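You operate a simulated robot arm through the tools that you are given. There is no shell and no other tool. Be economical: measure what you need, move in short steps, check, and stop when the job is done.

The job below is to be done with a simulated two-armed robot. You get a single attempt, and the scene is never put back.

Task
Take the green rack and leave it on the board two. Then open the cupboard door one, fetch the weight from the top of bench one and set it on the shelf of cupboard one, then shut the one. The order counts. Set down upright: green rack.

The check looks at the end state, three seconds after you hand in, the way a careful person would. Anything else that was tipped, shoved, dropped, spilled or broken makes it a failure.

Robot
Two 7-joint arms with fingered hands on one trunk, on a base that drives. Base frame: it is fixed to the floor where the robot stands at the start and does not move with it; the origin is under the middle of the robot, x ahead of it, y to its left, z up. Lengths are in mm, angles in rad, forces in N, time in s.
The left shoulder is at the start at [30, 136, 1205], the right one opposite. Places, roughly: board two [750, -4000, 750]; cupboard door one [-7700, 900, 400]; green rack (13x8x14 cm) [700, -100, 800]; shelf of cupboard one [-7400, 900, 400]; weight [-7250, 1000, 750]. Payload 5 kg a hand.
The TCP of each hand is the grasp point between the finger pads, 42 mm short of the fingertips. In the tool frame z runs along the fingers and y along their closing line. The gripper opens to 208 mm. The gripper's body begins 119 mm behind the TCP. The gripper is a hand of 4 fingers: y runs from the thumb to the fingers, the wrist lies at [0, 0, -332] in the tool frame, and closing takes about 1.5 s.
Orientation is told as [roll, pitch, yaw] about the base's x, y, z axes, in that order, counted from this pose: with the fingers straight down and closing along the base's y, the tool's x points along the base's -x, its y along +y and its z along -z.

Tools
- The arms move only by the tool arm_command. It takes "left_motion", "right_motion" or both (then of equal length, played together; a hand with none holds still); each is a list of rows, each an object of numbers (a shift or turn left out is 0, a gripper value left out holds the last): "tx", "ty", "tz": the shift along the tool's x, y, z in units of 150 mm (1.0 is 150 mm); "wx", "wy", "wz": the turn, a rotation vector about the tool's x, y, z in units of 180 degrees (1.0 is 180 degrees); "gripper": the finger opening in mm, from 0 to 208. In form: [{"tx": .., "ty": .., "tz": .., "wx": .., "wy": .., "wz": .., "gripper": ..}, ...]. A call has 1 to 12 rows; each row is the pose to reach, as a shift and turn from the pose commanded when the call began, along the tool's axes at that moment. A call with a number of a shift or a turn outside -1 to 1 is refused whole. Each row takes 0.2 s and may step no farther than 50 mm and 0.15 rad from the row before; otherwise, or with a gripper value out of range, the whole call is refused. Where a pose cannot be reached the arm comes as near as it can. A force on the tool above 40 N (or 10 N above the force at the start of the call, whichever is more), or a blocked arm, ends the call early, and 0.2 s more pass. Each finger travels about 72 mm/s and halts on what it meets, pressing with about 25 N; the grip force reading is that of the motor and also rises with nothing between the fingers. The clock runs only during rows and for 0.2 s after the last one: add rows that repeat a pose to give the fingers time. The reply holds the time, the measured pose of the TCP, the force on the tool along the base axes, the opening and the grip force, in the units named above and with some noise, with the torque about the TCP (base axes, N m) and any sound that the robot's microphone picked up.
- Cameras (640 x 400 px; columns grow to the right, rows downward): "scene" is now at [32.6, -0.4, 1913.4]; the picture's right is [-0.00, -1.00, -0.00], its down [-0.89, 0.00, -0.45] and it looks along [0.45, -0.00, -0.89] (base axes); focal length 251 px, centre (320, 200). "left" rides on the left gripper at [-101, 0, -145] in its tool frame; the picture's right is [0.00, -1.00, 0.00], its down [0.82, 0.00, -0.57] and it looks along [0.57, 0.00, 0.82] (tool axes); focal length 261 px, centre (320, 200). "right" rides on the right gripper at [101, 0, -145] in its tool frame; the picture's right is [0.00, 1.00, 0.00], its down [-0.82, 0.00, -0.57] and it looks along [-0.57, 0.00, 0.82] (tool axes); focal length 261 px, centre (320, 200). There is no depth. A picture from a camera that has moved, and an enlarged one, comes with that camera's place and axes in the base frame and with its lens.
- grab_frame(camera): a new picture of that camera. The clock stands still meanwhile.
- slide_trunk(by): slides the trunk up (or, below 0, down) by that many mm; the arms and the scene camera ride with it, the base frame stays. It gives what a move gives, with no picture.
- drive_base(legs): drives the robot by 1 to 6 legs, each [ahead, left, turn to the left] in mm, mm and rad, along the robot's own axes; the way and the turn of a leg run together, so that a leg with both is an arc; at most 1500 mm and 3.142 rad a leg. The arms and the cameras ride along, it lands a little off, and it stops where it bumps. It gives what a move gives.
- grasp_type(shape, hand): the hand has 4 fingers and takes this shape, open, in about a second: jaw (thumb against the fingers, like two jaws); tri (thumb and two fingers); tip (a fingertip pinch); poke (one finger out to press); point (the index stretched); flat (the hand flat); cup (the hand cupped); fist (a fist). The gripper value then closes the fingers along that shape, each until it touches; the sizes above hold for jaw. It gives what a move gives, with no picture.
- turn_head(pan, tilt): turns the head with the scene camera to pan (to the left, within 2.496 rad either way) and tilt (down, from -0.506 to 1.204), counted from straight ahead of the robot. It gives what a move gives.
- enlarge(camera, box): a new picture of the part [left, top, right, bottom] of that camera's present view, enlarged. The clock stands still meanwhile.
- sign_off(): hands the job in; it is judged then, once.

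Go step by step. Nothing tells you exact positions but the pictures and the camera data: compare them with the known pose of the tool, close in by small moves and look again before you grip or let go. The budget is 165 turns and 122 pictures, counting those below and the enlarged ones. Unless the task says otherwise, let go and move clear before handing in, and close with one line.

The tools are called after "Emit:" as name(argument=value, ...) on one line, values as JSON. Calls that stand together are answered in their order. arm_command: Moves the arms, as the interface text tells. Its arguments: {"type":"object","properties":{"left_motion":{"type":"array","items":{"type":"object","properties":{"tx":{"type":"number"},"ty":{"type":"number"},"tz":{"type":"number"},"wx":{"type":"number"},"wy":{"type":"number"},"wz":{"type":"number"},"gripper":{"type":"number"}}}},"right_motion":{"type":"array","items":{"type":"object","properties":{"tx":{"type":"number"},"ty":{"type":"number"},"tz":{"type":"number"},"wx":{"type":"number"},"wy":{"type":"number"},"wz":{"type":"number"},"gripper":{"type":"number"}}}}},"required":[]} The other tools are called the same way: slide_trunk (by) slides the trunk up or down; grasp_type (shape, hand) gives the hand a shape; drive_base (legs) drives the base; turn_head (pan, tilt) turns the head that bears the scene camera; grab_frame (camera) takes a picture; enlarge (camera, box) takes an enlarged picture of a part of a camera's view; sign_off () hands the job in.

At the start:

```text
clock: 0.0
left_eef_pos: [434.0, 119.7, 1033.0]
left_ee_rot: [0.0, 0.0, 0.001]
left_force: [-1.2, 0.0, -0.4]
left_ft_torque: [0.01, -0.01, 0.04]
left_width: 207.5
left_grasp_force: 0.1
left_shape: jaw
right_eef_pos: [513.1, -402.2, 1035.7]
right_ee_rot: [0.0, -0.001, 0.001]
right_force: [0.0, 0.3, 0.7]
right_ft_torque: [-0.01, 0.02, -0.06]
right_width: 207.7
right_grasp_force: 0.0
right_shape: jaw
trunk travel left (down, up): [-225.0, 265.0]
robot x, y, heading: [2.4, 0.2, 0.002]
head pan, tilt: [-0.003, 1.108]
```

scene: 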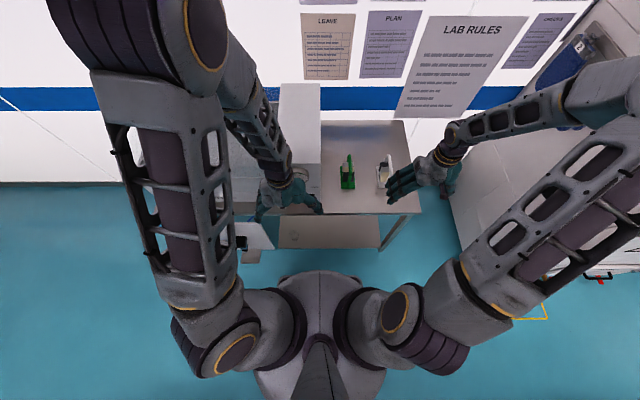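
right: 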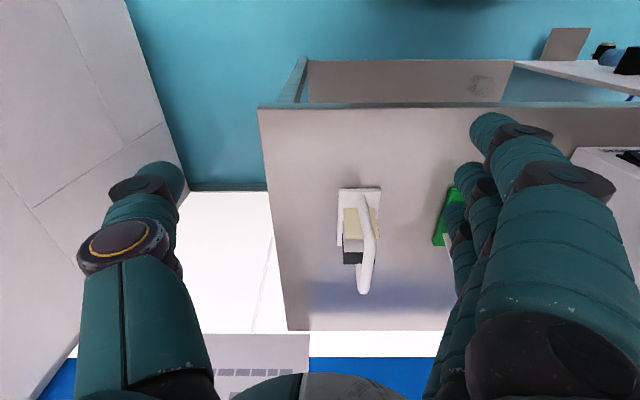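
left: 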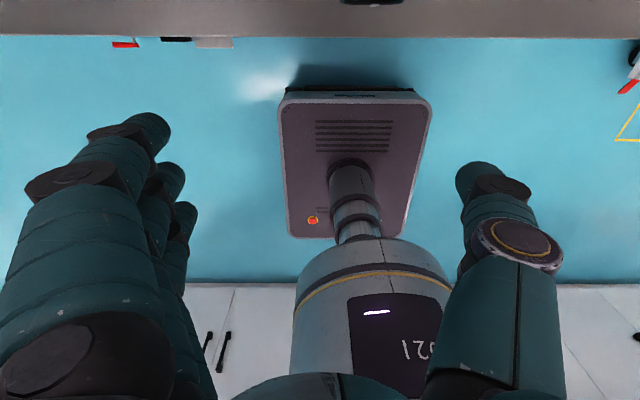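

I see the green rack on a small table ahead of the robot, with a white device just right of it. I will look closer first.

Emit:
enlarge(camera="scene", box=[240, 100, 440, 225])

Emit:
turn_head(pan=0, tilt=0.6)

Emit:
grab_frame(camera="scene")

```text
3.20 times, centred on (340, 162) of scene
camera zoom: at [32.6, -0.4, 1913.4], right [0.0, -1.0, 0.0], down [-0.89, 0.0, -0.45], along [0.45, 0.0, -0.89], focal length 802 px, centre (256, 320)
```

zoom: 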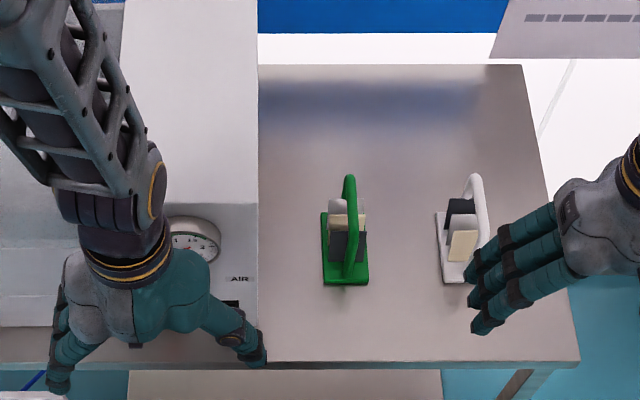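

```text
clock: 0.9
left_eef_pos: [435.4, 119.3, 1032.9]
left_ee_rot: [-0.001, -0.001, 0.001]
left_force: [-0.2, 0.0, -0.5]
left_ft_torque: [-0.02, 0.04, 0.02]
left_width: 207.8
left_grasp_force: 0.0
left_shape: jaw
right_eef_pos: [512.2, -402.7, 1036.0]
right_ee_rot: [0.001, 0.002, 0.0]
right_force: [-0.4, 0.8, 0.3]
right_ft_torque: [-0.03, 0.03, 0.0]
right_width: 207.7
right_grasp_force: 0.0
right_shape: jaw
trunk travel left (down, up): [-225.0, 265.0]
robot x, y, heading: [0.5, -4.2, 0.002]
head pan, tilt: [0.0, 0.6]
```

```text
117 pictures are left
camera scene: at [58.5, -0.2, 1952.5], right [0.0, -1.0, 0.0], down [-0.57, 0.0, -0.82], along [0.82, 0.0, -0.57], focal length 251 px, centre (320, 200)
```

scene: 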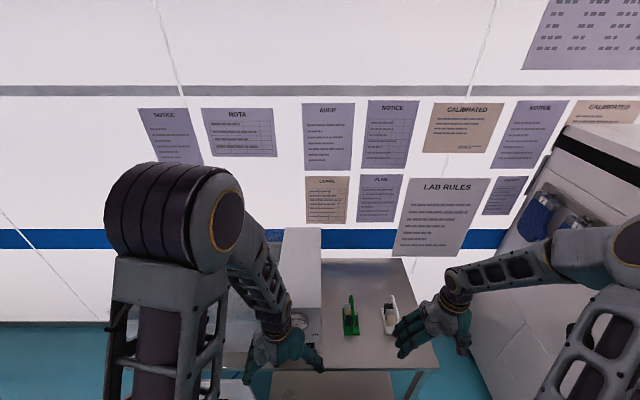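

The rack appears to be about (750,-150), with its arched handle running along x. I'll bring the right hand over in two calls and look with its camera, and check the surroundings to the right.

Emit:
arm_command(right_motion=[{"ty": 0.3}, {"ty": 0.6}, {"ty": 0.9}, {"ty": 1.0}])

Emit:
arm_command(right_motion=[{"ty": 0.3}, {"ty": 0.66, "tx": -0.02}, {"ty": 0.67, "tx": -0.3}, {"ty": 0.67, "tx": -0.5}])

Emit:
grab_frame(camera="right")

Emit:
turn_head(pan=-1.4, tilt=0.5)

Emit:
grab_frame(camera="scene")

```text
clock: 1.9
left_eef_pos: [434.1, 119.3, 1033.0]
left_ee_rot: [0.0, 0.001, 0.0]
left_force: [-1.3, 0.3, 0.3]
left_ft_torque: [0.02, 0.02, 0.02]
left_width: 207.8
left_grasp_force: 0.1
left_shape: jaw
right_eef_pos: [513.2, -252.8, 1036.9]
right_ee_rot: [0.0, -0.001, -0.001]
right_force: [-0.1, 0.5, -0.1]
right_ft_torque: [0.03, -0.02, 0.02]
right_width: 207.7
right_grasp_force: 0.1
right_shape: jaw
trunk travel left (down, up): [-225.0, 265.0]
robot x, y, heading: [2.9, 0.3, -0.002]
head pan, tilt: [0.0, 0.6]
```

```text
refused: row 2 steps farther than a row can; nothing moved
```

```text
116 pictures are left
camera right: at [411.6, -254.7, 1179.1], right [0.0, 1.0, 0.0], down [0.82, 0.0, 0.57], along [0.57, 0.0, -0.82], focal length 261 px, centre (320, 200)
```

right: 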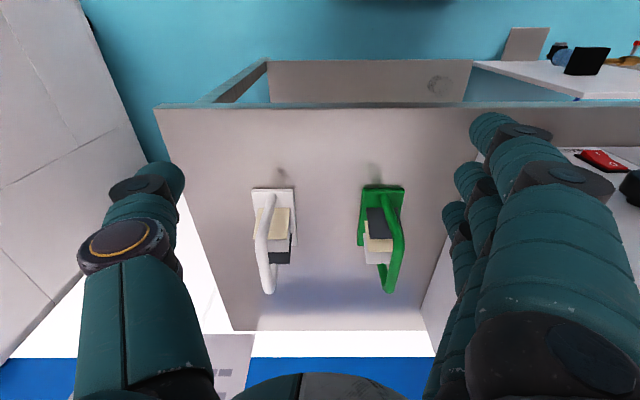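

```text
clock: 3.5
left_eef_pos: [436.3, 119.6, 1032.6]
left_ee_rot: [-0.001, 0.001, -0.001]
left_force: [-0.9, 1.2, 0.3]
left_ft_torque: [0.03, 0.0, -0.01]
left_width: 207.8
left_grasp_force: 0.1
left_shape: jaw
right_eef_pos: [512.2, -253.1, 1036.3]
right_ee_rot: [0.0, 0.0, 0.001]
right_force: [-0.2, 0.2, -0.2]
right_ft_torque: [0.0, -0.01, 0.01]
right_width: 208.1
right_grasp_force: 0.1
right_shape: jaw
trunk travel left (down, up): [-225.0, 265.0]
robot x, y, heading: [-1.1, -0.1, 0.0]
head pan, tilt: [-1.4, 0.499]
```

```text
115 pictures are left
camera scene: at [-14.3, -89.9, 1961.7], right [-0.99, -0.17, 0.0], down [-0.08, 0.47, -0.88], along [0.15, -0.86, -0.48], focal length 251 px, centre (320, 200)
```

scene: 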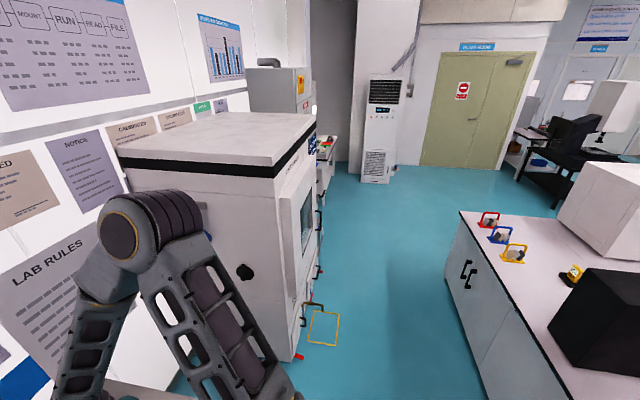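

The table top appears near z≈790 and the rack centre near (720,-143). Moving the hand closer and looking again.

Emit:
arm_command(right_motion=[{"ty": 0.3}, {"ty": 0.6}, {"ty": 0.72, "tx": -0.2}, {"ty": 0.72, "tx": -0.45}, {"ty": 0.72, "tx": -0.6}])

Emit:
grab_frame(camera="right")

Emit:
turn_head(pan=0, tilt=0.8)

Emit:
enlarge(camera="scene", box=[280, 160, 440, 260])

```text
clock: 4.7
left_eef_pos: [435.7, 118.9, 1031.9]
left_ee_rot: [0.0, 0.001, -0.001]
left_force: [0.9, 0.6, -0.8]
left_ft_torque: [0.0, 0.02, 0.02]
left_width: 207.8
left_grasp_force: 0.1
left_shape: jaw
right_eef_pos: [603.4, -145.7, 1034.2]
right_ee_rot: [0.0, 0.001, 0.001]
right_force: [-0.1, -0.2, -0.1]
right_ft_torque: [0.03, 0.03, 0.02]
right_width: 208.1
right_grasp_force: 0.1
right_shape: jaw
trunk travel left (down, up): [-225.0, 265.0]
robot x, y, heading: [-2.5, -1.0, 0.002]
head pan, tilt: [-1.4, 0.499]
```

```text
114 pictures are left
camera right: at [501.9, -147.7, 1178.3], right [0.0, 1.0, 0.0], down [0.82, 0.0, 0.57], along [0.57, 0.0, -0.82], focal length 261 px, centre (320, 200)
```

right: 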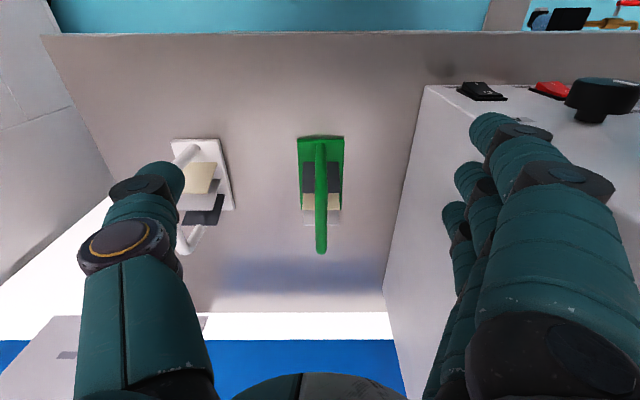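

```text
clock: 6.2
left_eef_pos: [436.2, 119.6, 1033.2]
left_ee_rot: [-0.001, -0.001, 0.001]
left_force: [-0.5, 0.1, -0.1]
left_ft_torque: [0.03, 0.0, -0.02]
left_width: 207.8
left_grasp_force: 0.0
left_shape: jaw
right_eef_pos: [602.7, -144.8, 1036.7]
right_ee_rot: [0.0, 0.001, 0.001]
right_force: [-0.5, 0.2, 0.3]
right_ft_torque: [-0.02, -0.01, 0.01]
right_width: 207.8
right_grasp_force: 0.0
right_shape: jaw
trunk travel left (down, up): [-225.0, 265.0]
robot x, y, heading: [-0.2, -0.6, -0.001]
head pan, tilt: [0.0, 0.799]
```

```text
4.00 times, centred on (360, 210) of scene
camera zoom: at [50.7, -0.2, 1935.7], right [0.0, -1.0, 0.0], down [-0.72, 0.0, -0.7], along [0.7, 0.0, -0.72], focal length 1003 px, centre (160, 160)
```

zoom: 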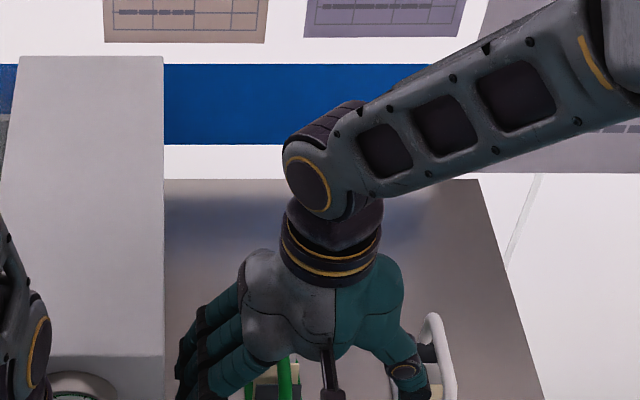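

The handle is on the rack's midline at y≈-147, top around z≈900, with contents to about z≈825. I'll move above the handle with a narrower opening, lower partway and look.

Emit:
arm_command(right_motion=[{"tx": -0.3, "gripper": 90}, {"tx": -0.6}, {"tx": -0.82}, {"tx": -0.82}, {"tx": -0.82}, {"tx": -0.82, "tz": 0.3}, {"tx": -0.82, "tz": 0.45}])

Emit:
grab_frame(camera="right")

Emit:
turn_head(pan=0, tilt=0.9)

Emit:
enlarge(camera="scene", box=[280, 120, 440, 220])

```text
clock: 7.8
left_eef_pos: [434.2, 118.7, 1032.4]
left_ee_rot: [0.0, -0.002, 0.0]
left_force: [-0.7, 0.2, -0.1]
left_ft_torque: [0.02, -0.05, -0.03]
left_width: 207.6
left_grasp_force: 0.0
left_shape: jaw
right_eef_pos: [725.8, -145.4, 967.6]
right_ee_rot: [-0.001, -0.001, -0.001]
right_force: [0.3, -0.6, 0.4]
right_ft_torque: [-0.01, 0.01, 0.0]
right_width: 91.0
right_grasp_force: 0.1
right_shape: jaw
trunk travel left (down, up): [-225.0, 265.0]
robot x, y, heading: [0.3, -2.2, -0.001]
head pan, tilt: [0.0, 0.799]
```

```text
112 pictures are left
camera right: at [624.1, -146.0, 1111.2], right [0.01, 1.0, 0.0], down [0.82, 0.0, 0.57], along [0.57, 0.0, -0.82], focal length 261 px, centre (320, 200)
```

right: 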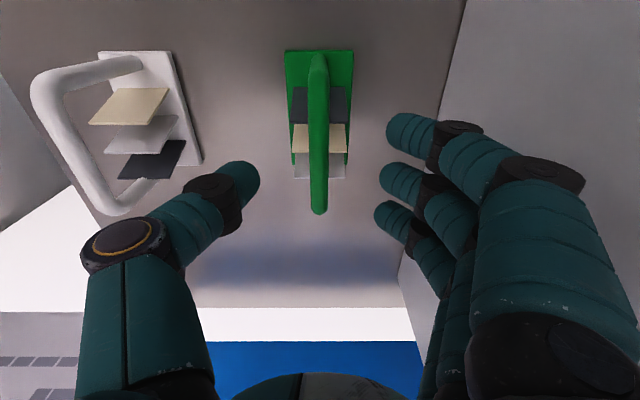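

```text
clock: 8.5
left_eef_pos: [435.7, 119.3, 1033.1]
left_ee_rot: [0.0, 0.001, 0.0]
left_force: [-0.4, -1.1, -0.4]
left_ft_torque: [-0.02, 0.01, 0.02]
left_width: 207.9
left_grasp_force: 0.0
left_shape: jaw
right_eef_pos: [725.8, -144.1, 968.1]
right_ee_rot: [0.0, -0.001, 0.002]
right_force: [0.6, 0.4, -0.5]
right_ft_torque: [-0.01, 0.0, 0.0]
right_width: 91.1
right_grasp_force: 0.1
right_shape: jaw
trunk travel left (down, up): [-225.0, 265.0]
robot x, y, heading: [1.6, -2.4, -0.001]
head pan, tilt: [0.0, 0.901]
```

```text
4.00 times, centred on (360, 170) of scene
camera zoom: at [45.9, -0.1, 1927.8], right [0.0, -1.0, 0.0], down [-0.78, 0.0, -0.62], along [0.62, 0.0, -0.78], focal length 1003 px, centre (160, 320)
```

zoom: 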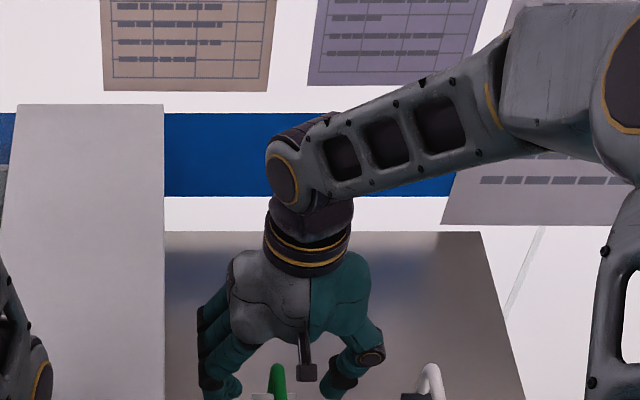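

The handle is between thumb and fingers. The contents may reach z≈868, so I'll grip with the distal pads; lowering to TCP z≈922 and looking.

Emit:
arm_command(right_motion=[{"tx": 0.02, "tz": 0.15, "gripper": 70}, {"tx": 0.02, "tz": 0.3}, {"tx": 0.02, "tz": 0.3}])

Emit:
grab_frame(camera="right")

Emit:
enlarge(camera="scene", box=[300, 180, 400, 242])

```text
clock: 9.3
left_eef_pos: [435.7, 119.8, 1033.2]
left_ee_rot: [0.001, 0.001, 0.001]
left_force: [-0.9, 1.2, 0.9]
left_ft_torque: [0.02, -0.06, -0.01]
left_width: 207.9
left_grasp_force: 0.0
left_shape: jaw
right_eef_pos: [723.6, -144.9, 922.8]
right_ee_rot: [0.001, -0.001, -0.001]
right_force: [0.2, -0.9, -0.2]
right_ft_torque: [0.02, -0.01, 0.0]
right_width: 70.6
right_grasp_force: 0.0
right_shape: jaw
trunk travel left (down, up): [-225.0, 265.0]
robot x, y, heading: [-0.6, 0.2, 0.001]
head pan, tilt: [0.0, 0.901]
```

```text
110 pictures are left
camera right: at [622.1, -146.7, 1066.6], right [0.0, 1.0, 0.0], down [0.82, 0.0, 0.57], along [0.57, 0.0, -0.82], focal length 261 px, centre (320, 200)
```

right: 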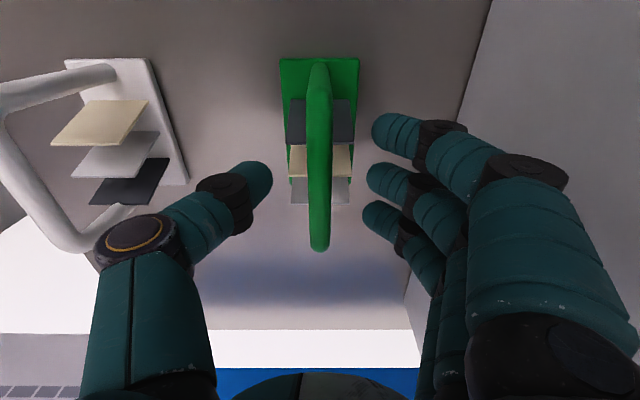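

```text
6.40 times, centred on (350, 211) of scene
camera zoom: at [45.2, -0.1, 1927.9], right [0.0, -1.0, 0.0], down [-0.78, 0.0, -0.62], along [0.62, 0.0, -0.78], focal length 1605 px, centre (128, 130)
```

zoom: 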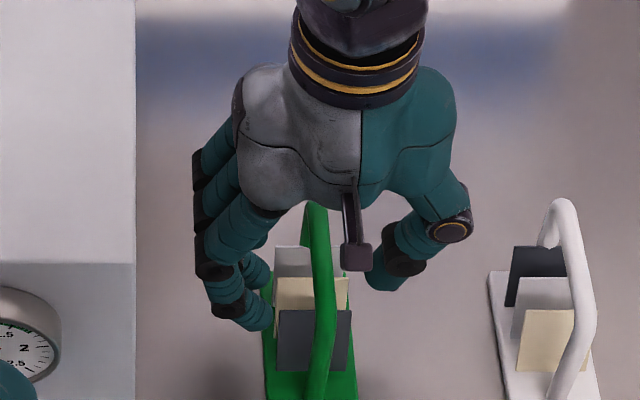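

Plates stand across the rack to about z≈845 and the handle top is near z≈905. Lowering about 12 mm and closing on the handle.

Emit:
arm_command(right_motion=[{"tz": 0.08, "gripper": 70}, {"tz": 0.08, "gripper": 0}, {"tz": 0.08}, {"tz": 0.08}, {"tz": 0.08}, {"tz": 0.08}, {"tz": 0.08}, {"tz": 0.08}])

Emit:
grab_frame(camera="right")

```text
clock: 11.1
left_eef_pos: [436.2, 120.0, 1032.2]
left_ee_rot: [-0.001, 0.0, 0.001]
left_force: [0.5, 0.2, 0.4]
left_ft_torque: [-0.01, 0.0, 0.01]
left_width: 208.0
left_grasp_force: 0.1
left_shape: jaw
right_eef_pos: [723.0, -144.9, 911.2]
right_ee_rot: [-0.001, -0.001, 0.0]
right_force: [0.1, 0.3, 1.6]
right_ft_torque: [0.01, 0.02, -0.09]
right_width: 26.5
right_grasp_force: 25.0
right_shape: jaw
trunk travel left (down, up): [-225.0, 265.0]
robot x, y, heading: [0.6, 1.2, 0.002]
head pan, tilt: [0.0, 0.901]
```

```text
108 pictures are left
camera right: at [621.9, -145.7, 1053.8], right [0.0, 1.0, 0.0], down [0.82, 0.0, 0.57], along [0.57, 0.0, -0.82], focal length 261 px, centre (320, 200)
```

right: 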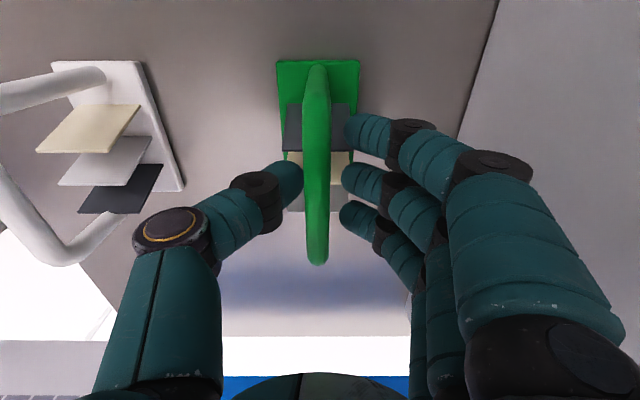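

The fingers stopped at 26.5 mm with 25 N, so they seem to be on the handle. I'll lift slightly to test the hold.

Emit:
arm_command(right_motion=[{"gripper": 0}, {"tz": -0.1}, {"tz": -0.2}])

Emit:
grab_frame(camera="right")

Emit:
enlarge(camera="scene", box=[300, 180, 400, 242])

```text
clock: 11.9
left_eef_pos: [435.6, 119.8, 1033.6]
left_ee_rot: [-0.001, -0.001, -0.001]
left_force: [-1.1, 0.3, 0.2]
left_ft_torque: [0.01, -0.04, -0.03]
left_width: 208.0
left_grasp_force: 0.0
left_shape: jaw
right_eef_pos: [723.0, -144.4, 941.3]
right_ee_rot: [-0.001, 0.0, 0.001]
right_force: [-0.5, -0.3, -3.7]
right_ft_torque: [0.02, -0.06, 0.0]
right_width: 26.3
right_grasp_force: 24.8
right_shape: jaw
trunk travel left (down, up): [-225.0, 265.0]
robot x, y, heading: [1.9, -1.5, -0.002]
head pan, tilt: [0.0, 0.901]
```

```text
107 pictures are left
camera right: at [621.7, -145.9, 1084.6], right [0.01, 1.0, 0.0], down [0.82, 0.0, 0.57], along [0.57, 0.0, -0.82], focal length 261 px, centre (320, 200)
```

right: 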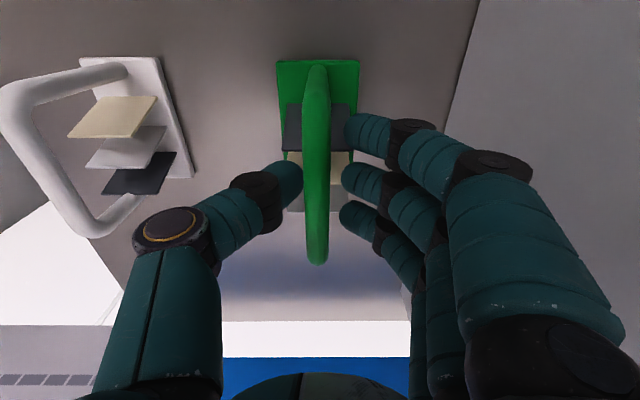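

```text
6.40 times, centred on (350, 211) of scene
camera zoom: at [45.8, -0.1, 1927.8], right [0.0, -1.0, 0.0], down [-0.78, 0.0, -0.62], along [0.62, 0.0, -0.78], focal length 1605 px, centre (128, 130)
```

zoom: 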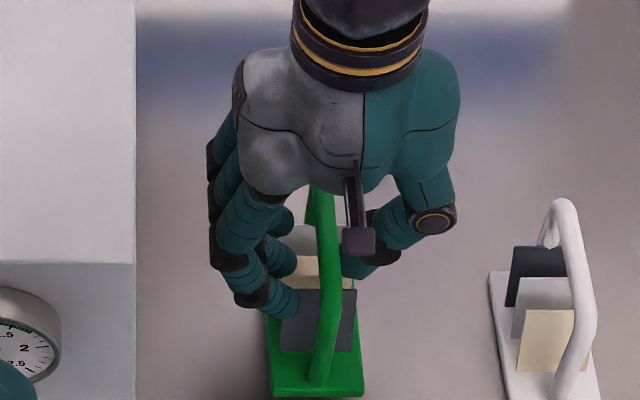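

The rack is held and upright. I'll raise it, pull back from the table, then look around for board two.

Emit:
arm_command(right_motion=[{"tz": -0.3}, {"tz": -0.6}, {"tz": -0.9}, {"tz": -0.95, "tx": 0.3}, {"tz": -0.95, "tx": 0.6}, {"tz": -0.95, "tx": 0.9}, {"tz": -0.95, "tx": 1.0}])

Emit:
arm_command(right_motion=[{"tx": 0.3}, {"tx": 0.6}, {"tx": 0.9}, {"tx": 0.9, "ty": -0.3}, {"tx": 0.9, "ty": -0.6}, {"tx": 0.9, "ty": -0.8}])

Emit:
turn_head(pan=-1.1, tilt=0.3)

Emit:
grab_frame(camera="scene")

Emit:
turn_head(pan=-2.2, tilt=0.4)

Emit:
grab_frame(camera="scene")

```text
clock: 13.5
left_eef_pos: [434.4, 120.4, 1032.6]
left_ee_rot: [0.001, -0.001, 0.001]
left_force: [-0.4, 0.4, -0.2]
left_ft_torque: [0.0, 0.03, 0.01]
left_width: 207.9
left_grasp_force: 0.2
left_shape: jaw
right_eef_pos: [573.2, -143.3, 1084.3]
right_ee_rot: [0.0, 0.0, 0.001]
right_force: [0.3, 0.8, -4.2]
right_ft_torque: [-0.04, 0.01, -0.04]
right_width: 26.3
right_grasp_force: 25.2
right_shape: jaw
trunk travel left (down, up): [-225.0, 265.0]
robot x, y, heading: [-0.9, 2.1, 0.002]
head pan, tilt: [0.0, 0.901]
```

```text
clock: 14.9
left_eef_pos: [435.4, 118.6, 1033.4]
left_ee_rot: [0.002, 0.001, 0.0]
left_force: [0.7, -0.9, -0.8]
left_ft_torque: [0.05, 0.02, 0.01]
left_width: 207.9
left_grasp_force: 0.0
left_shape: jaw
right_eef_pos: [436.3, -266.3, 1082.7]
right_ee_rot: [0.002, -0.001, 0.0]
right_force: [1.2, -1.4, -3.8]
right_ft_torque: [0.08, 0.0, 0.0]
right_width: 26.5
right_grasp_force: 25.2
right_shape: jaw
trunk travel left (down, up): [-225.0, 265.0]
robot x, y, heading: [-0.2, -0.0, 0.004]
head pan, tilt: [0.0, 0.901]
```

```text
clock: 16.2
left_eef_pos: [435.0, 120.9, 1033.0]
left_ee_rot: [0.0, 0.0, 0.0]
left_force: [0.2, 0.1, -0.5]
left_ft_torque: [0.02, 0.04, 0.01]
left_width: 207.8
left_grasp_force: 0.1
left_shape: jaw
right_eef_pos: [435.6, -264.9, 1083.7]
right_ee_rot: [0.0, 0.001, 0.001]
right_force: [-0.6, -0.4, -3.6]
right_ft_torque: [0.01, -0.02, -0.02]
right_width: 26.2
right_grasp_force: 25.0
right_shape: jaw
trunk travel left (down, up): [-225.0, 265.0]
robot x, y, heading: [-1.1, 2.8, 0.002]
head pan, tilt: [-1.1, 0.3]
```

```text
105 pictures are left
camera scene: at [12.7, -83.6, 1980.0], right [-0.89, -0.45, 0.0], down [-0.13, 0.26, -0.96], along [0.43, -0.85, -0.3], focal length 251 px, centre (320, 200)
```

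scene: 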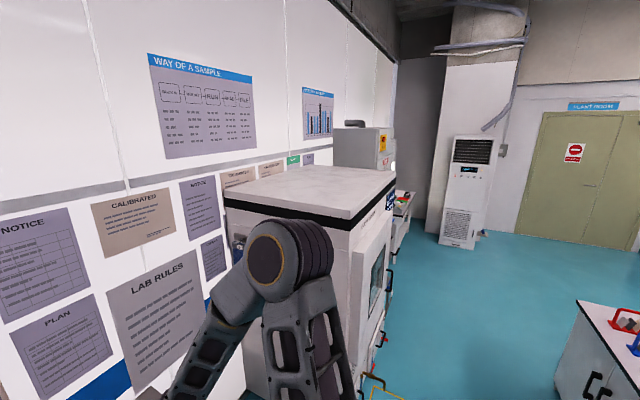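

```text
clock: 17.5
left_eef_pos: [434.9, 120.0, 1032.5]
left_ee_rot: [0.001, 0.0, 0.002]
left_force: [0.0, 0.5, 0.6]
left_ft_torque: [-0.01, 0.02, 0.0]
left_width: 207.5
left_grasp_force: 0.0
left_shape: jaw
right_eef_pos: [436.1, -264.2, 1084.3]
right_ee_rot: [0.0, 0.0, 0.001]
right_force: [-0.5, -0.4, -2.7]
right_ft_torque: [0.03, 0.0, -0.02]
right_width: 26.3
right_grasp_force: 24.8
right_shape: jaw
trunk travel left (down, up): [-225.0, 265.0]
robot x, y, heading: [-2.8, 1.6, -0.004]
head pan, tilt: [-2.201, 0.4]
```

```text
104 pictures are left
camera scene: at [-84.3, -75.2, 1970.8], right [-0.81, 0.59, 0.0], down [0.23, 0.31, -0.92], along [-0.54, -0.74, -0.39], focal length 251 px, centre (320, 200)
```

scene: 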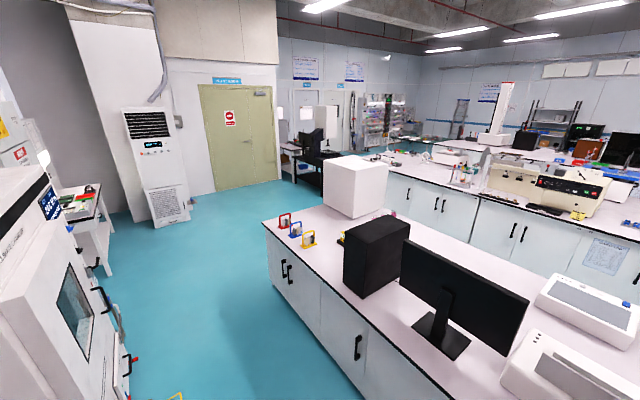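

Board two should be past the cabinet on the right, reached through the corridor. I'll back up 350 mm first to clear the cabinet, then drive sideways to the right.

Emit:
drive_base(legs=[[-350, 0, 0], [0, -1300, 0]])

Emit:
turn_head(pan=-0.9, tilt=0.5)

Emit:
grab_frame(camera="scene")

```text
clock: 25.9
left_eef_pos: [97.4, -1162.2, 1032.4]
left_ee_rot: [0.0, 0.0, 0.013]
left_force: [-0.9, 0.2, -0.1]
left_ft_torque: [0.04, -0.02, 0.04]
left_width: 208.0
left_grasp_force: 0.1
left_shape: jaw
right_eef_pos: [102.5, -1547.4, 1084.3]
right_ee_rot: [-0.001, 0.002, 0.013]
right_force: [-0.4, -0.5, -3.4]
right_ft_torque: [0.05, -0.02, -0.01]
right_width: 26.3
right_grasp_force: 25.4
right_shape: jaw
trunk travel left (down, up): [-225.0, 265.0]
robot x, y, heading: [-337.6, -1287.6, 0.013]
head pan, tilt: [-2.201, 0.4]
```

```text
clock: 27.3
left_eef_pos: [96.8, -1162.7, 1031.9]
left_ee_rot: [-0.001, -0.001, 0.011]
left_force: [-0.2, 0.2, -0.4]
left_ft_torque: [0.0, 0.01, -0.01]
left_width: 207.9
left_grasp_force: 0.1
left_shape: jaw
right_eef_pos: [103.9, -1547.1, 1083.7]
right_ee_rot: [0.0, 0.0, 0.013]
right_force: [0.1, 0.4, -3.1]
right_ft_torque: [0.01, -0.01, 0.04]
right_width: 26.4
right_grasp_force: 24.7
right_shape: jaw
trunk travel left (down, up): [-225.0, 265.0]
robot x, y, heading: [-333.3, -1285.4, 0.009]
head pan, tilt: [-0.901, 0.499]
```

```text
103 pictures are left
camera scene: at [-308.8, -1359.1, 1961.7], right [-0.78, -0.63, 0.0], down [-0.3, 0.37, -0.88], along [0.55, -0.68, -0.48], focal length 251 px, centre (320, 200)
```

scene: 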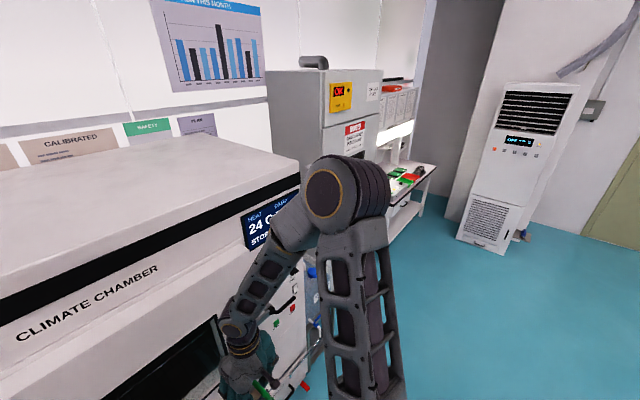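

The bench with boards lies beyond the chamber and a fridge-like unit. Continuing to the right.

Emit:
drive_base(legs=[[0, -1350, -0.01], [0, -750, 0]])

Emit:
turn_head(pan=-0.5, tilt=0.6)

Emit:
grab_frame(camera="scene")

```text
clock: 37.9
left_eef_pos: [98.8, -3293.4, 1033.0]
left_ee_rot: [-0.003, 0.001, -0.01]
left_force: [0.4, -0.4, -0.2]
left_ft_torque: [0.05, 0.01, 0.01]
left_width: 208.0
left_grasp_force: 0.0
left_shape: jaw
right_eef_pos: [96.5, -3678.1, 1082.6]
right_ee_rot: [0.001, -0.001, -0.011]
right_force: [0.5, -0.3, -3.6]
right_ft_torque: [0.06, -0.01, -0.02]
right_width: 26.6
right_grasp_force: 25.3
right_shape: jaw
trunk travel left (down, up): [-225.0, 265.0]
robot x, y, heading: [-338.4, -3407.3, -0.008]
head pan, tilt: [-0.901, 0.499]
```

```text
clock: 38.7
left_eef_pos: [99.3, -3293.8, 1033.1]
left_ee_rot: [-0.001, 0.002, -0.011]
left_force: [0.3, -0.3, 0.1]
left_ft_torque: [0.02, -0.03, -0.02]
left_width: 207.5
left_grasp_force: 0.1
left_shape: jaw
right_eef_pos: [95.8, -3677.3, 1084.0]
right_ee_rot: [-0.001, 0.0, -0.011]
right_force: [0.4, -0.4, -4.0]
right_ft_torque: [0.02, 0.0, -0.01]
right_width: 26.2
right_grasp_force: 24.8
right_shape: jaw
trunk travel left (down, up): [-225.0, 265.0]
robot x, y, heading: [-338.7, -3409.1, -0.008]
head pan, tilt: [-0.499, 0.6]
```

```text
102 pictures are left
camera scene: at [-289.5, -3452.0, 1952.6], right [-0.49, -0.87, 0.0], down [-0.49, 0.28, -0.83], along [0.72, -0.4, -0.56], focal length 251 px, centre (320, 200)
```

scene: 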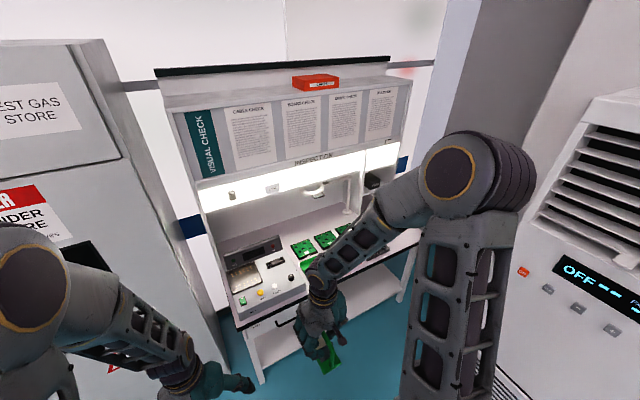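

I see an inspection station with several green circuit boards; I'll zoom in to find "two".

Emit:
enlarge(camera="scene", box=[270, 210, 398, 290])

Emit:
grab_frame(camera="right")

```text
5.00 times, centred on (334, 250) of scene
camera zoom: at [-289.5, -3452.0, 1952.6], right [-0.49, -0.87, 0.0], down [-0.49, 0.28, -0.83], along [0.72, -0.4, -0.56], focal length 1254 px, centre (250, -50)
```

zoom: 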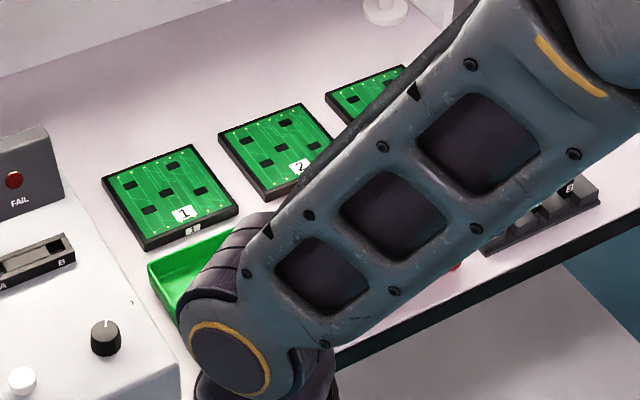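

```text
100 pictures are left
camera right: at [-4.6, -3678.7, 1226.6], right [0.01, 1.0, 0.0], down [0.82, -0.01, 0.57], along [0.57, -0.01, -0.82], focal length 261 px, centre (320, 200)
```

right: 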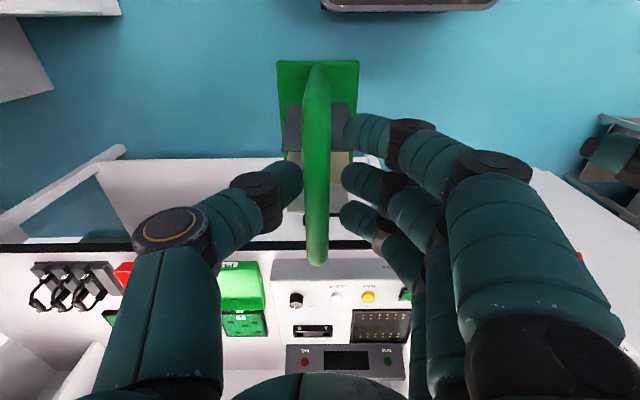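

Board 2 is near (796,-4095), under or near the hood. I'll drive further right and look from the front before approaching.

Emit:
drive_base(legs=[[0, -480, 0.008]])

Emit:
turn_head(pan=0, tilt=0.6)

Emit:
grab_frame(camera="scene")

Emit:
grab_frame(camera="right")

```text
clock: 41.6
left_eef_pos: [94.5, -3773.7, 1033.2]
left_ee_rot: [0.0, 0.0, -0.009]
left_force: [-0.6, 0.0, -0.1]
left_ft_torque: [0.06, -0.01, -0.01]
left_width: 207.6
left_grasp_force: 0.1
left_shape: jaw
right_eef_pos: [92.4, -4157.7, 1082.6]
right_ee_rot: [0.001, 0.001, -0.009]
right_force: [-1.2, -0.5, -3.6]
right_ft_torque: [0.1, -0.02, 0.01]
right_width: 26.5
right_grasp_force: 25.1
right_shape: jaw
trunk travel left (down, up): [-225.0, 265.0]
robot x, y, heading: [-340.0, -3888.9, -0.006]
head pan, tilt: [-0.499, 0.6]
```

```text
clock: 42.5
left_eef_pos: [95.5, -3773.2, 1033.7]
left_ee_rot: [0.001, -0.001, -0.008]
left_force: [0.2, -0.2, -0.1]
left_ft_torque: [-0.02, 0.02, 0.04]
left_width: 207.7
left_grasp_force: 0.0
left_shape: jaw
right_eef_pos: [92.7, -4157.0, 1083.3]
right_ee_rot: [0.001, 0.0, -0.009]
right_force: [1.0, -0.1, -3.6]
right_ft_torque: [0.02, -0.01, -0.01]
right_width: 26.5
right_grasp_force: 24.3
right_shape: jaw
trunk travel left (down, up): [-225.0, 265.0]
robot x, y, heading: [-343.3, -3886.7, -0.009]
head pan, tilt: [0.0, 0.6]
```

```text
99 pictures are left
camera scene: at [-282.3, -3889.4, 1952.6], right [-0.01, -1.0, 0.0], down [-0.57, 0.01, -0.82], along [0.82, -0.01, -0.57], focal length 251 px, centre (320, 200)
```

scene: 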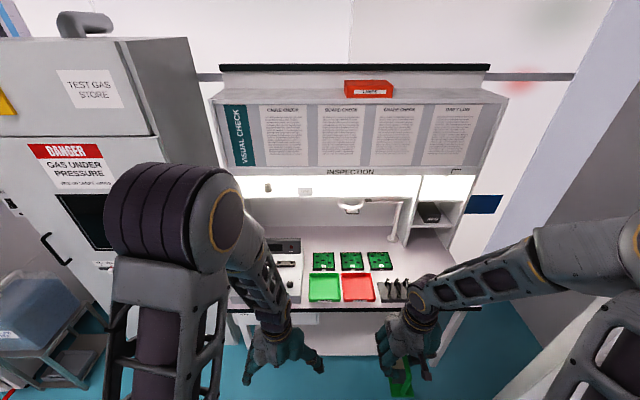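

```text
98 pictures are left
camera right: at [-8.4, -4157.8, 1226.5], right [0.01, 1.0, 0.0], down [0.82, -0.01, 0.57], along [0.57, -0.01, -0.82], focal length 261 px, centre (320, 200)
```

right: 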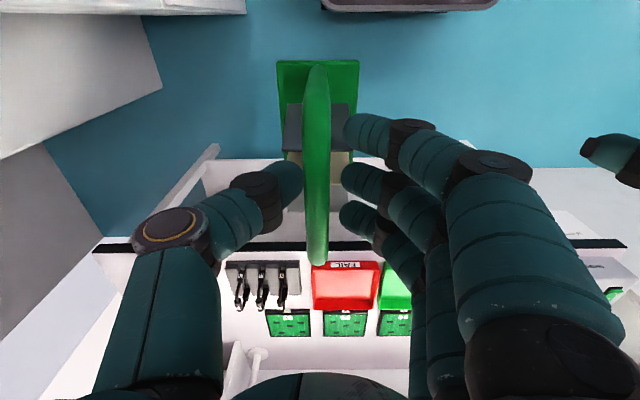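

Board 2 is the middle board, near (750,-4095), top z≈790, well in front of the hood. I'll drive ahead 240 mm and re-measure.

Emit:
drive_base(legs=[[240, 0, 0.008]])

Emit:
grab_frame(camera="right")

Emit:
turn_head(pan=0, tilt=0.9)

Emit:
grab_frame(camera="scene")

```text
clock: 44.3
left_eef_pos: [336.5, -3768.1, 1032.4]
left_ee_rot: [0.0, 0.0, 0.003]
left_force: [0.7, 0.5, -0.4]
left_ft_torque: [-0.04, 0.13, -0.02]
left_width: 207.8
left_grasp_force: 0.0
left_shape: jaw
right_eef_pos: [338.1, -4152.3, 1083.5]
right_ee_rot: [0.0, 0.001, 0.002]
right_force: [1.0, 0.1, -3.4]
right_ft_torque: [0.02, 0.09, 0.02]
right_width: 26.6
right_grasp_force: 24.8
right_shape: jaw
trunk travel left (down, up): [-225.0, 265.0]
robot x, y, heading: [-101.2, -3887.3, 0.005]
head pan, tilt: [0.0, 0.6]
```

```text
97 pictures are left
camera right: at [237.0, -4154.4, 1226.2], right [0.0, 1.0, 0.0], down [0.82, 0.0, 0.57], along [0.57, 0.0, -0.82], focal length 261 px, centre (320, 200)
```

right: 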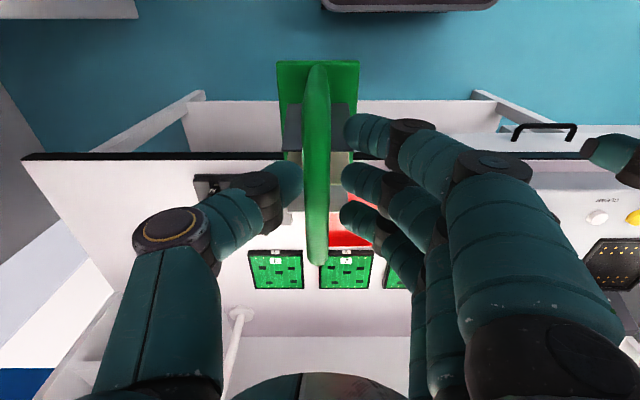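

```text
clock: 45.1
left_eef_pos: [334.0, -3767.7, 1034.7]
left_ee_rot: [0.001, -0.002, 0.004]
left_force: [-1.2, -0.5, 0.3]
left_ft_torque: [-0.01, -0.01, 0.02]
left_width: 208.0
left_grasp_force: 0.1
left_shape: jaw
right_eef_pos: [336.9, -4152.1, 1084.0]
right_ee_rot: [-0.001, 0.0, 0.001]
right_force: [-0.2, 0.1, -3.1]
right_ft_torque: [0.01, 0.0, 0.0]
right_width: 26.5
right_grasp_force: 24.7
right_shape: jaw
trunk travel left (down, up): [-225.0, 265.0]
robot x, y, heading: [-99.1, -3885.5, 0.006]
head pan, tilt: [0.0, 0.901]
```

```text
96 pictures are left
camera scene: at [-54.8, -3889.0, 1927.9], right [0.0, -1.0, 0.0], down [-0.78, 0.0, -0.62], along [0.62, 0.0, -0.78], focal length 251 px, centre (320, 200)
```

scene: 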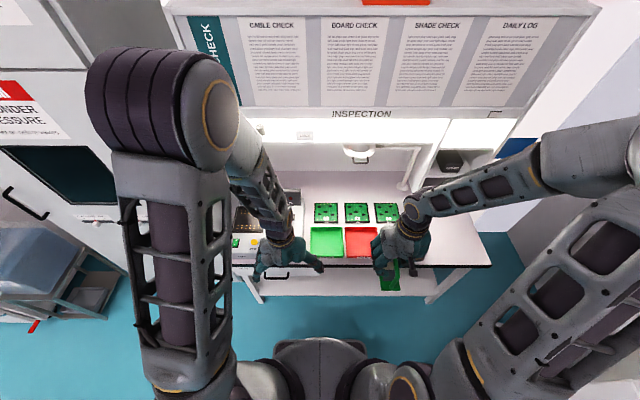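

Board 2 centre works out to about (757,-4094,787). Moving the rack over it at the current height in steps.

Emit:
arm_command(right_motion=[{"tx": -0.3, "ty": 0.1}, {"tx": -0.6, "ty": 0.2}, {"tx": -0.9, "ty": 0.3}, {"tx": -1.0, "ty": 0.39}])

Emit:
arm_command(right_motion=[{"tx": -0.3}, {"tx": -0.6}, {"tx": -0.9}, {"tx": -1.0}])

Emit:
grab_frame(camera="right")

Emit:
grab_frame(camera="scene")

```text
clock: 46.1
left_eef_pos: [335.0, -3767.4, 1033.1]
left_ee_rot: [-0.001, 0.001, 0.003]
left_force: [-0.3, 0.3, 0.5]
left_ft_torque: [-0.05, -0.03, 0.03]
left_width: 207.8
left_grasp_force: 0.1
left_shape: jaw
right_eef_pos: [487.9, -4091.7, 1081.7]
right_ee_rot: [0.0, 0.002, 0.001]
right_force: [1.1, 0.6, -3.2]
right_ft_torque: [-0.02, -0.06, 0.01]
right_width: 26.3
right_grasp_force: 25.3
right_shape: jaw
trunk travel left (down, up): [-225.0, 265.0]
robot x, y, heading: [-101.3, -3888.9, 0.003]
head pan, tilt: [0.0, 0.901]
```

```text
clock: 47.1
left_eef_pos: [335.6, -3768.6, 1033.6]
left_ee_rot: [0.002, 0.001, 0.003]
left_force: [-0.2, 0.1, 0.6]
left_ft_torque: [0.02, -0.04, 0.01]
left_width: 208.2
left_grasp_force: 0.1
left_shape: jaw
right_eef_pos: [635.3, -4089.8, 1083.4]
right_ee_rot: [-0.001, 0.0, 0.004]
right_force: [-0.1, -1.1, -2.5]
right_ft_torque: [0.02, -0.07, 0.0]
right_width: 26.3
right_grasp_force: 25.2
right_shape: jaw
trunk travel left (down, up): [-225.0, 265.0]
robot x, y, heading: [-99.2, -3889.6, 0.002]
head pan, tilt: [0.0, 0.901]
```

```text
95 pictures are left
camera right: at [534.7, -4092.6, 1227.6], right [0.0, 1.0, 0.0], down [0.82, 0.0, 0.57], along [0.57, 0.0, -0.82], focal length 261 px, centre (320, 200)
```

right: 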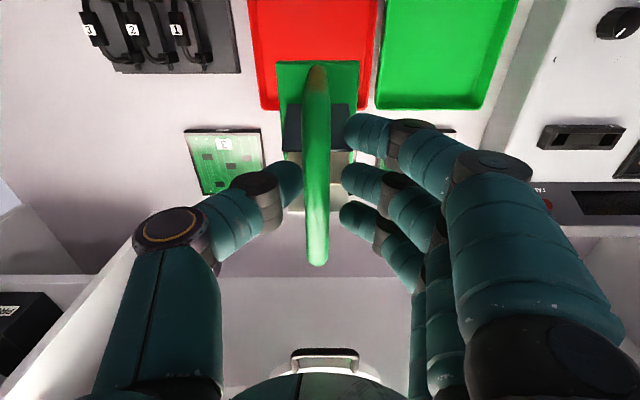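

```text
94 pictures are left
camera scene: at [-54.6, -3889.1, 1927.8], right [0.0, -1.0, 0.0], down [-0.78, 0.0, -0.62], along [0.62, 0.0, -0.78], focal length 251 px, centre (320, 200)
```

scene: 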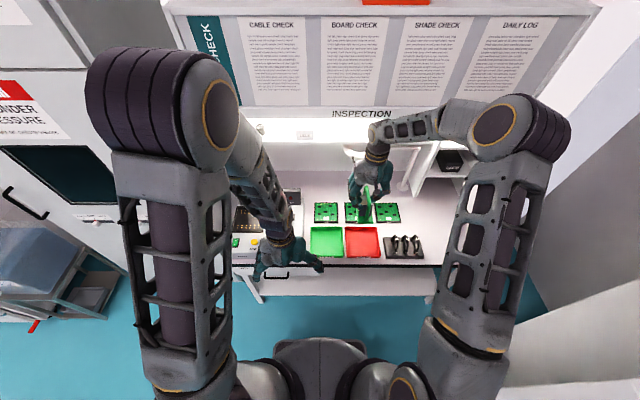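

Board centre refined to (761,-4094). Moving the last 127 mm forward, then lowering partway.

Emit:
arm_command(right_motion=[{"tx": -0.3, "ty": -0.02}, {"tx": -0.6, "ty": -0.02}, {"tx": -0.85, "ty": -0.02}, {"tx": -0.85, "ty": -0.02, "tz": 0.2}, {"tx": -0.85, "ty": -0.02, "tz": 0.4}, {"tx": -0.85, "ty": -0.02, "tz": 0.6}, {"tx": -0.85, "ty": -0.02, "tz": 0.7}])

Emit:
grab_frame(camera="right")

Emit:
enlarge(camera="scene", box=[290, 160, 418, 240])

```text
clock: 48.7
left_eef_pos: [336.8, -3768.7, 1033.4]
left_ee_rot: [-0.001, -0.001, 0.003]
left_force: [-0.1, -1.1, 0.3]
left_ft_torque: [-0.05, 0.03, 0.0]
left_width: 207.8
left_grasp_force: 0.1
left_shape: jaw
right_eef_pos: [764.8, -4094.6, 978.6]
right_ee_rot: [0.001, -0.001, 0.005]
right_force: [0.9, 0.2, -3.1]
right_ft_torque: [0.0, 0.0, 0.02]
right_width: 26.4
right_grasp_force: 25.0
right_shape: jaw
trunk travel left (down, up): [-225.0, 265.0]
robot x, y, heading: [-100.3, -3887.4, 0.001]
head pan, tilt: [0.0, 0.901]
```

```text
93 pictures are left
camera right: at [664.1, -4096.5, 1122.1], right [0.0, 1.0, 0.0], down [0.82, 0.0, 0.57], along [0.57, 0.0, -0.82], focal length 261 px, centre (320, 200)
```

right: 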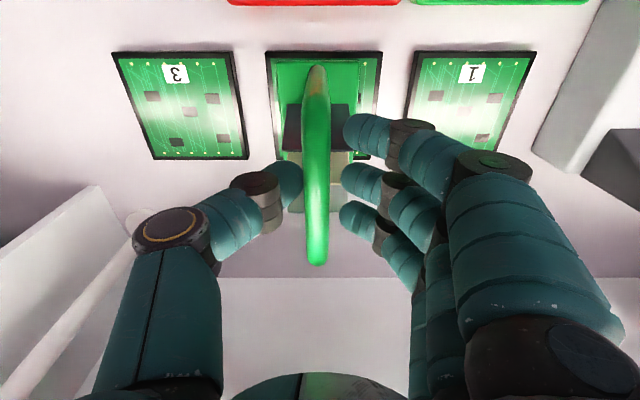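

```text
5.00 times, centred on (354, 200) of scene
camera zoom: at [-53.6, -3888.9, 1927.8], right [0.0, -1.0, 0.0], down [-0.78, 0.0, -0.62], along [0.62, 0.0, -0.78], focal length 1254 px, centre (150, 200)
```

zoom: 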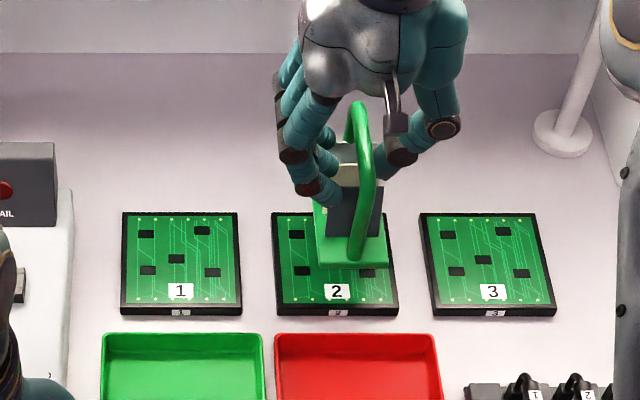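

The rack is nearly centred over board 2; I need about +7 mm in y. Shifting and lowering further.

Emit:
arm_command(right_motion=[{"ty": 0.045}, {"ty": 0.045, "tz": 0.12}, {"ty": 0.045, "tz": 0.22}])

Emit:
enlarge(camera="scene", box=[290, 160, 418, 240])

Emit:
grab_frame(camera="right")

```text
clock: 49.5
left_eef_pos: [334.9, -3766.5, 1032.5]
left_ee_rot: [0.001, 0.0, 0.003]
left_force: [-0.8, -0.6, 0.4]
left_ft_torque: [0.0, 0.01, -0.01]
left_width: 208.0
left_grasp_force: 0.0
left_shape: jaw
right_eef_pos: [764.8, -4089.1, 945.7]
right_ee_rot: [0.0, 0.0, 0.005]
right_force: [0.5, 0.2, -2.3]
right_ft_torque: [0.0, 0.05, 0.0]
right_width: 26.3
right_grasp_force: 25.0
right_shape: jaw
trunk travel left (down, up): [-225.0, 265.0]
robot x, y, heading: [-95.6, -3889.0, 0.002]
head pan, tilt: [0.0, 0.901]
```

```text
5.00 times, centred on (354, 200) of scene
camera zoom: at [-53.5, -3888.8, 1927.8], right [0.0, -1.0, 0.0], down [-0.78, 0.0, -0.62], along [0.62, 0.0, -0.78], focal length 1254 px, centre (150, 200)
```

zoom: 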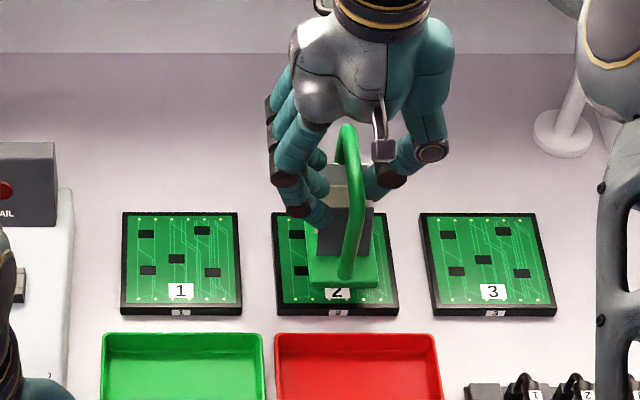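

```text
90 pictures are left
camera right: at [663.3, -4090.7, 1088.3], right [0.0, 1.0, 0.0], down [0.82, 0.0, 0.57], along [0.57, 0.0, -0.82], focal length 261 px, centre (320, 200)
```

right: 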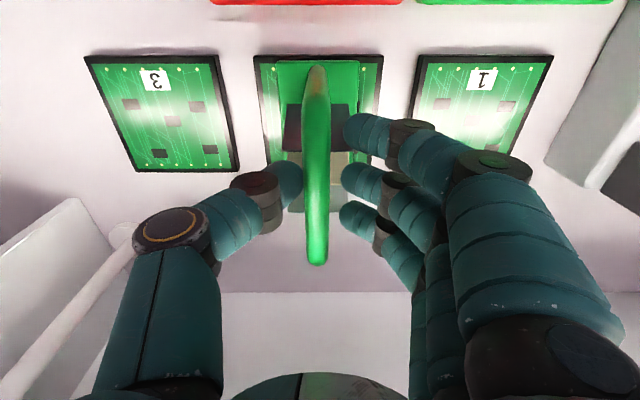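

Well centred. Lowering in small steps until contact.

Emit:
arm_command(right_motion=[{"tz": 0.03}, {"tz": 0.06}, {"tz": 0.08}, {"tz": 0.1}])

Emit:
enlarge(camera="scene", box=[320, 180, 400, 230])

```text
clock: 50.5
left_eef_pos: [333.7, -3767.3, 1032.4]
left_ee_rot: [-0.001, -0.001, 0.003]
left_force: [-0.7, -0.6, 0.2]
left_ft_torque: [0.0, 0.02, 0.01]
left_width: 207.7
left_grasp_force: 0.1
left_shape: jaw
right_eef_pos: [764.9, -4088.9, 930.0]
right_ee_rot: [0.0, 0.001, 0.004]
right_force: [-0.2, 0.2, -3.6]
right_ft_torque: [0.0, -0.03, 0.0]
right_width: 26.6
right_grasp_force: 24.7
right_shape: jaw
trunk travel left (down, up): [-225.0, 265.0]
robot x, y, heading: [-99.8, -3890.1, 0.002]
head pan, tilt: [0.0, 0.901]
```

```text
8.00 times, centred on (360, 205) of scene
camera zoom: at [-53.9, -3889.0, 1927.8], right [0.0, -1.0, 0.0], down [-0.78, 0.0, -0.62], along [0.62, 0.0, -0.78], focal length 2006 px, centre (0, 160)
```

zoom: 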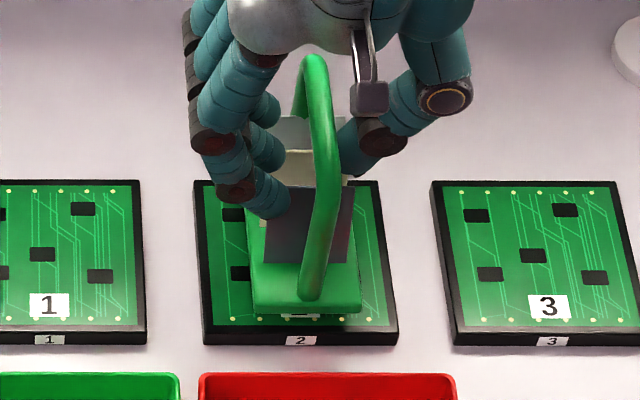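

Still roughly 10–15 mm above the board. Continuing down gently.

Emit:
arm_command(right_motion=[{"tz": 0.02}, {"tz": 0.035}, {"tz": 0.05}, {"tz": 0.06}, {"tz": 0.06}])

```text
clock: 51.7
left_eef_pos: [335.5, -3767.5, 1034.1]
left_ee_rot: [0.001, 0.001, 0.003]
left_force: [-0.9, -0.2, 0.6]
left_ft_torque: [-0.04, 0.01, -0.01]
left_width: 208.1
left_grasp_force: 0.0
left_shape: jaw
right_eef_pos: [764.9, -4089.0, 920.7]
right_ee_rot: [0.0, 0.0, 0.004]
right_force: [0.8, 0.7, -3.2]
right_ft_torque: [0.0, 0.01, -0.02]
right_width: 26.1
right_grasp_force: 24.4
right_shape: jaw
trunk travel left (down, up): [-225.0, 265.0]
robot x, y, heading: [-100.2, -3890.7, -0.002]
head pan, tilt: [0.0, 0.901]
```

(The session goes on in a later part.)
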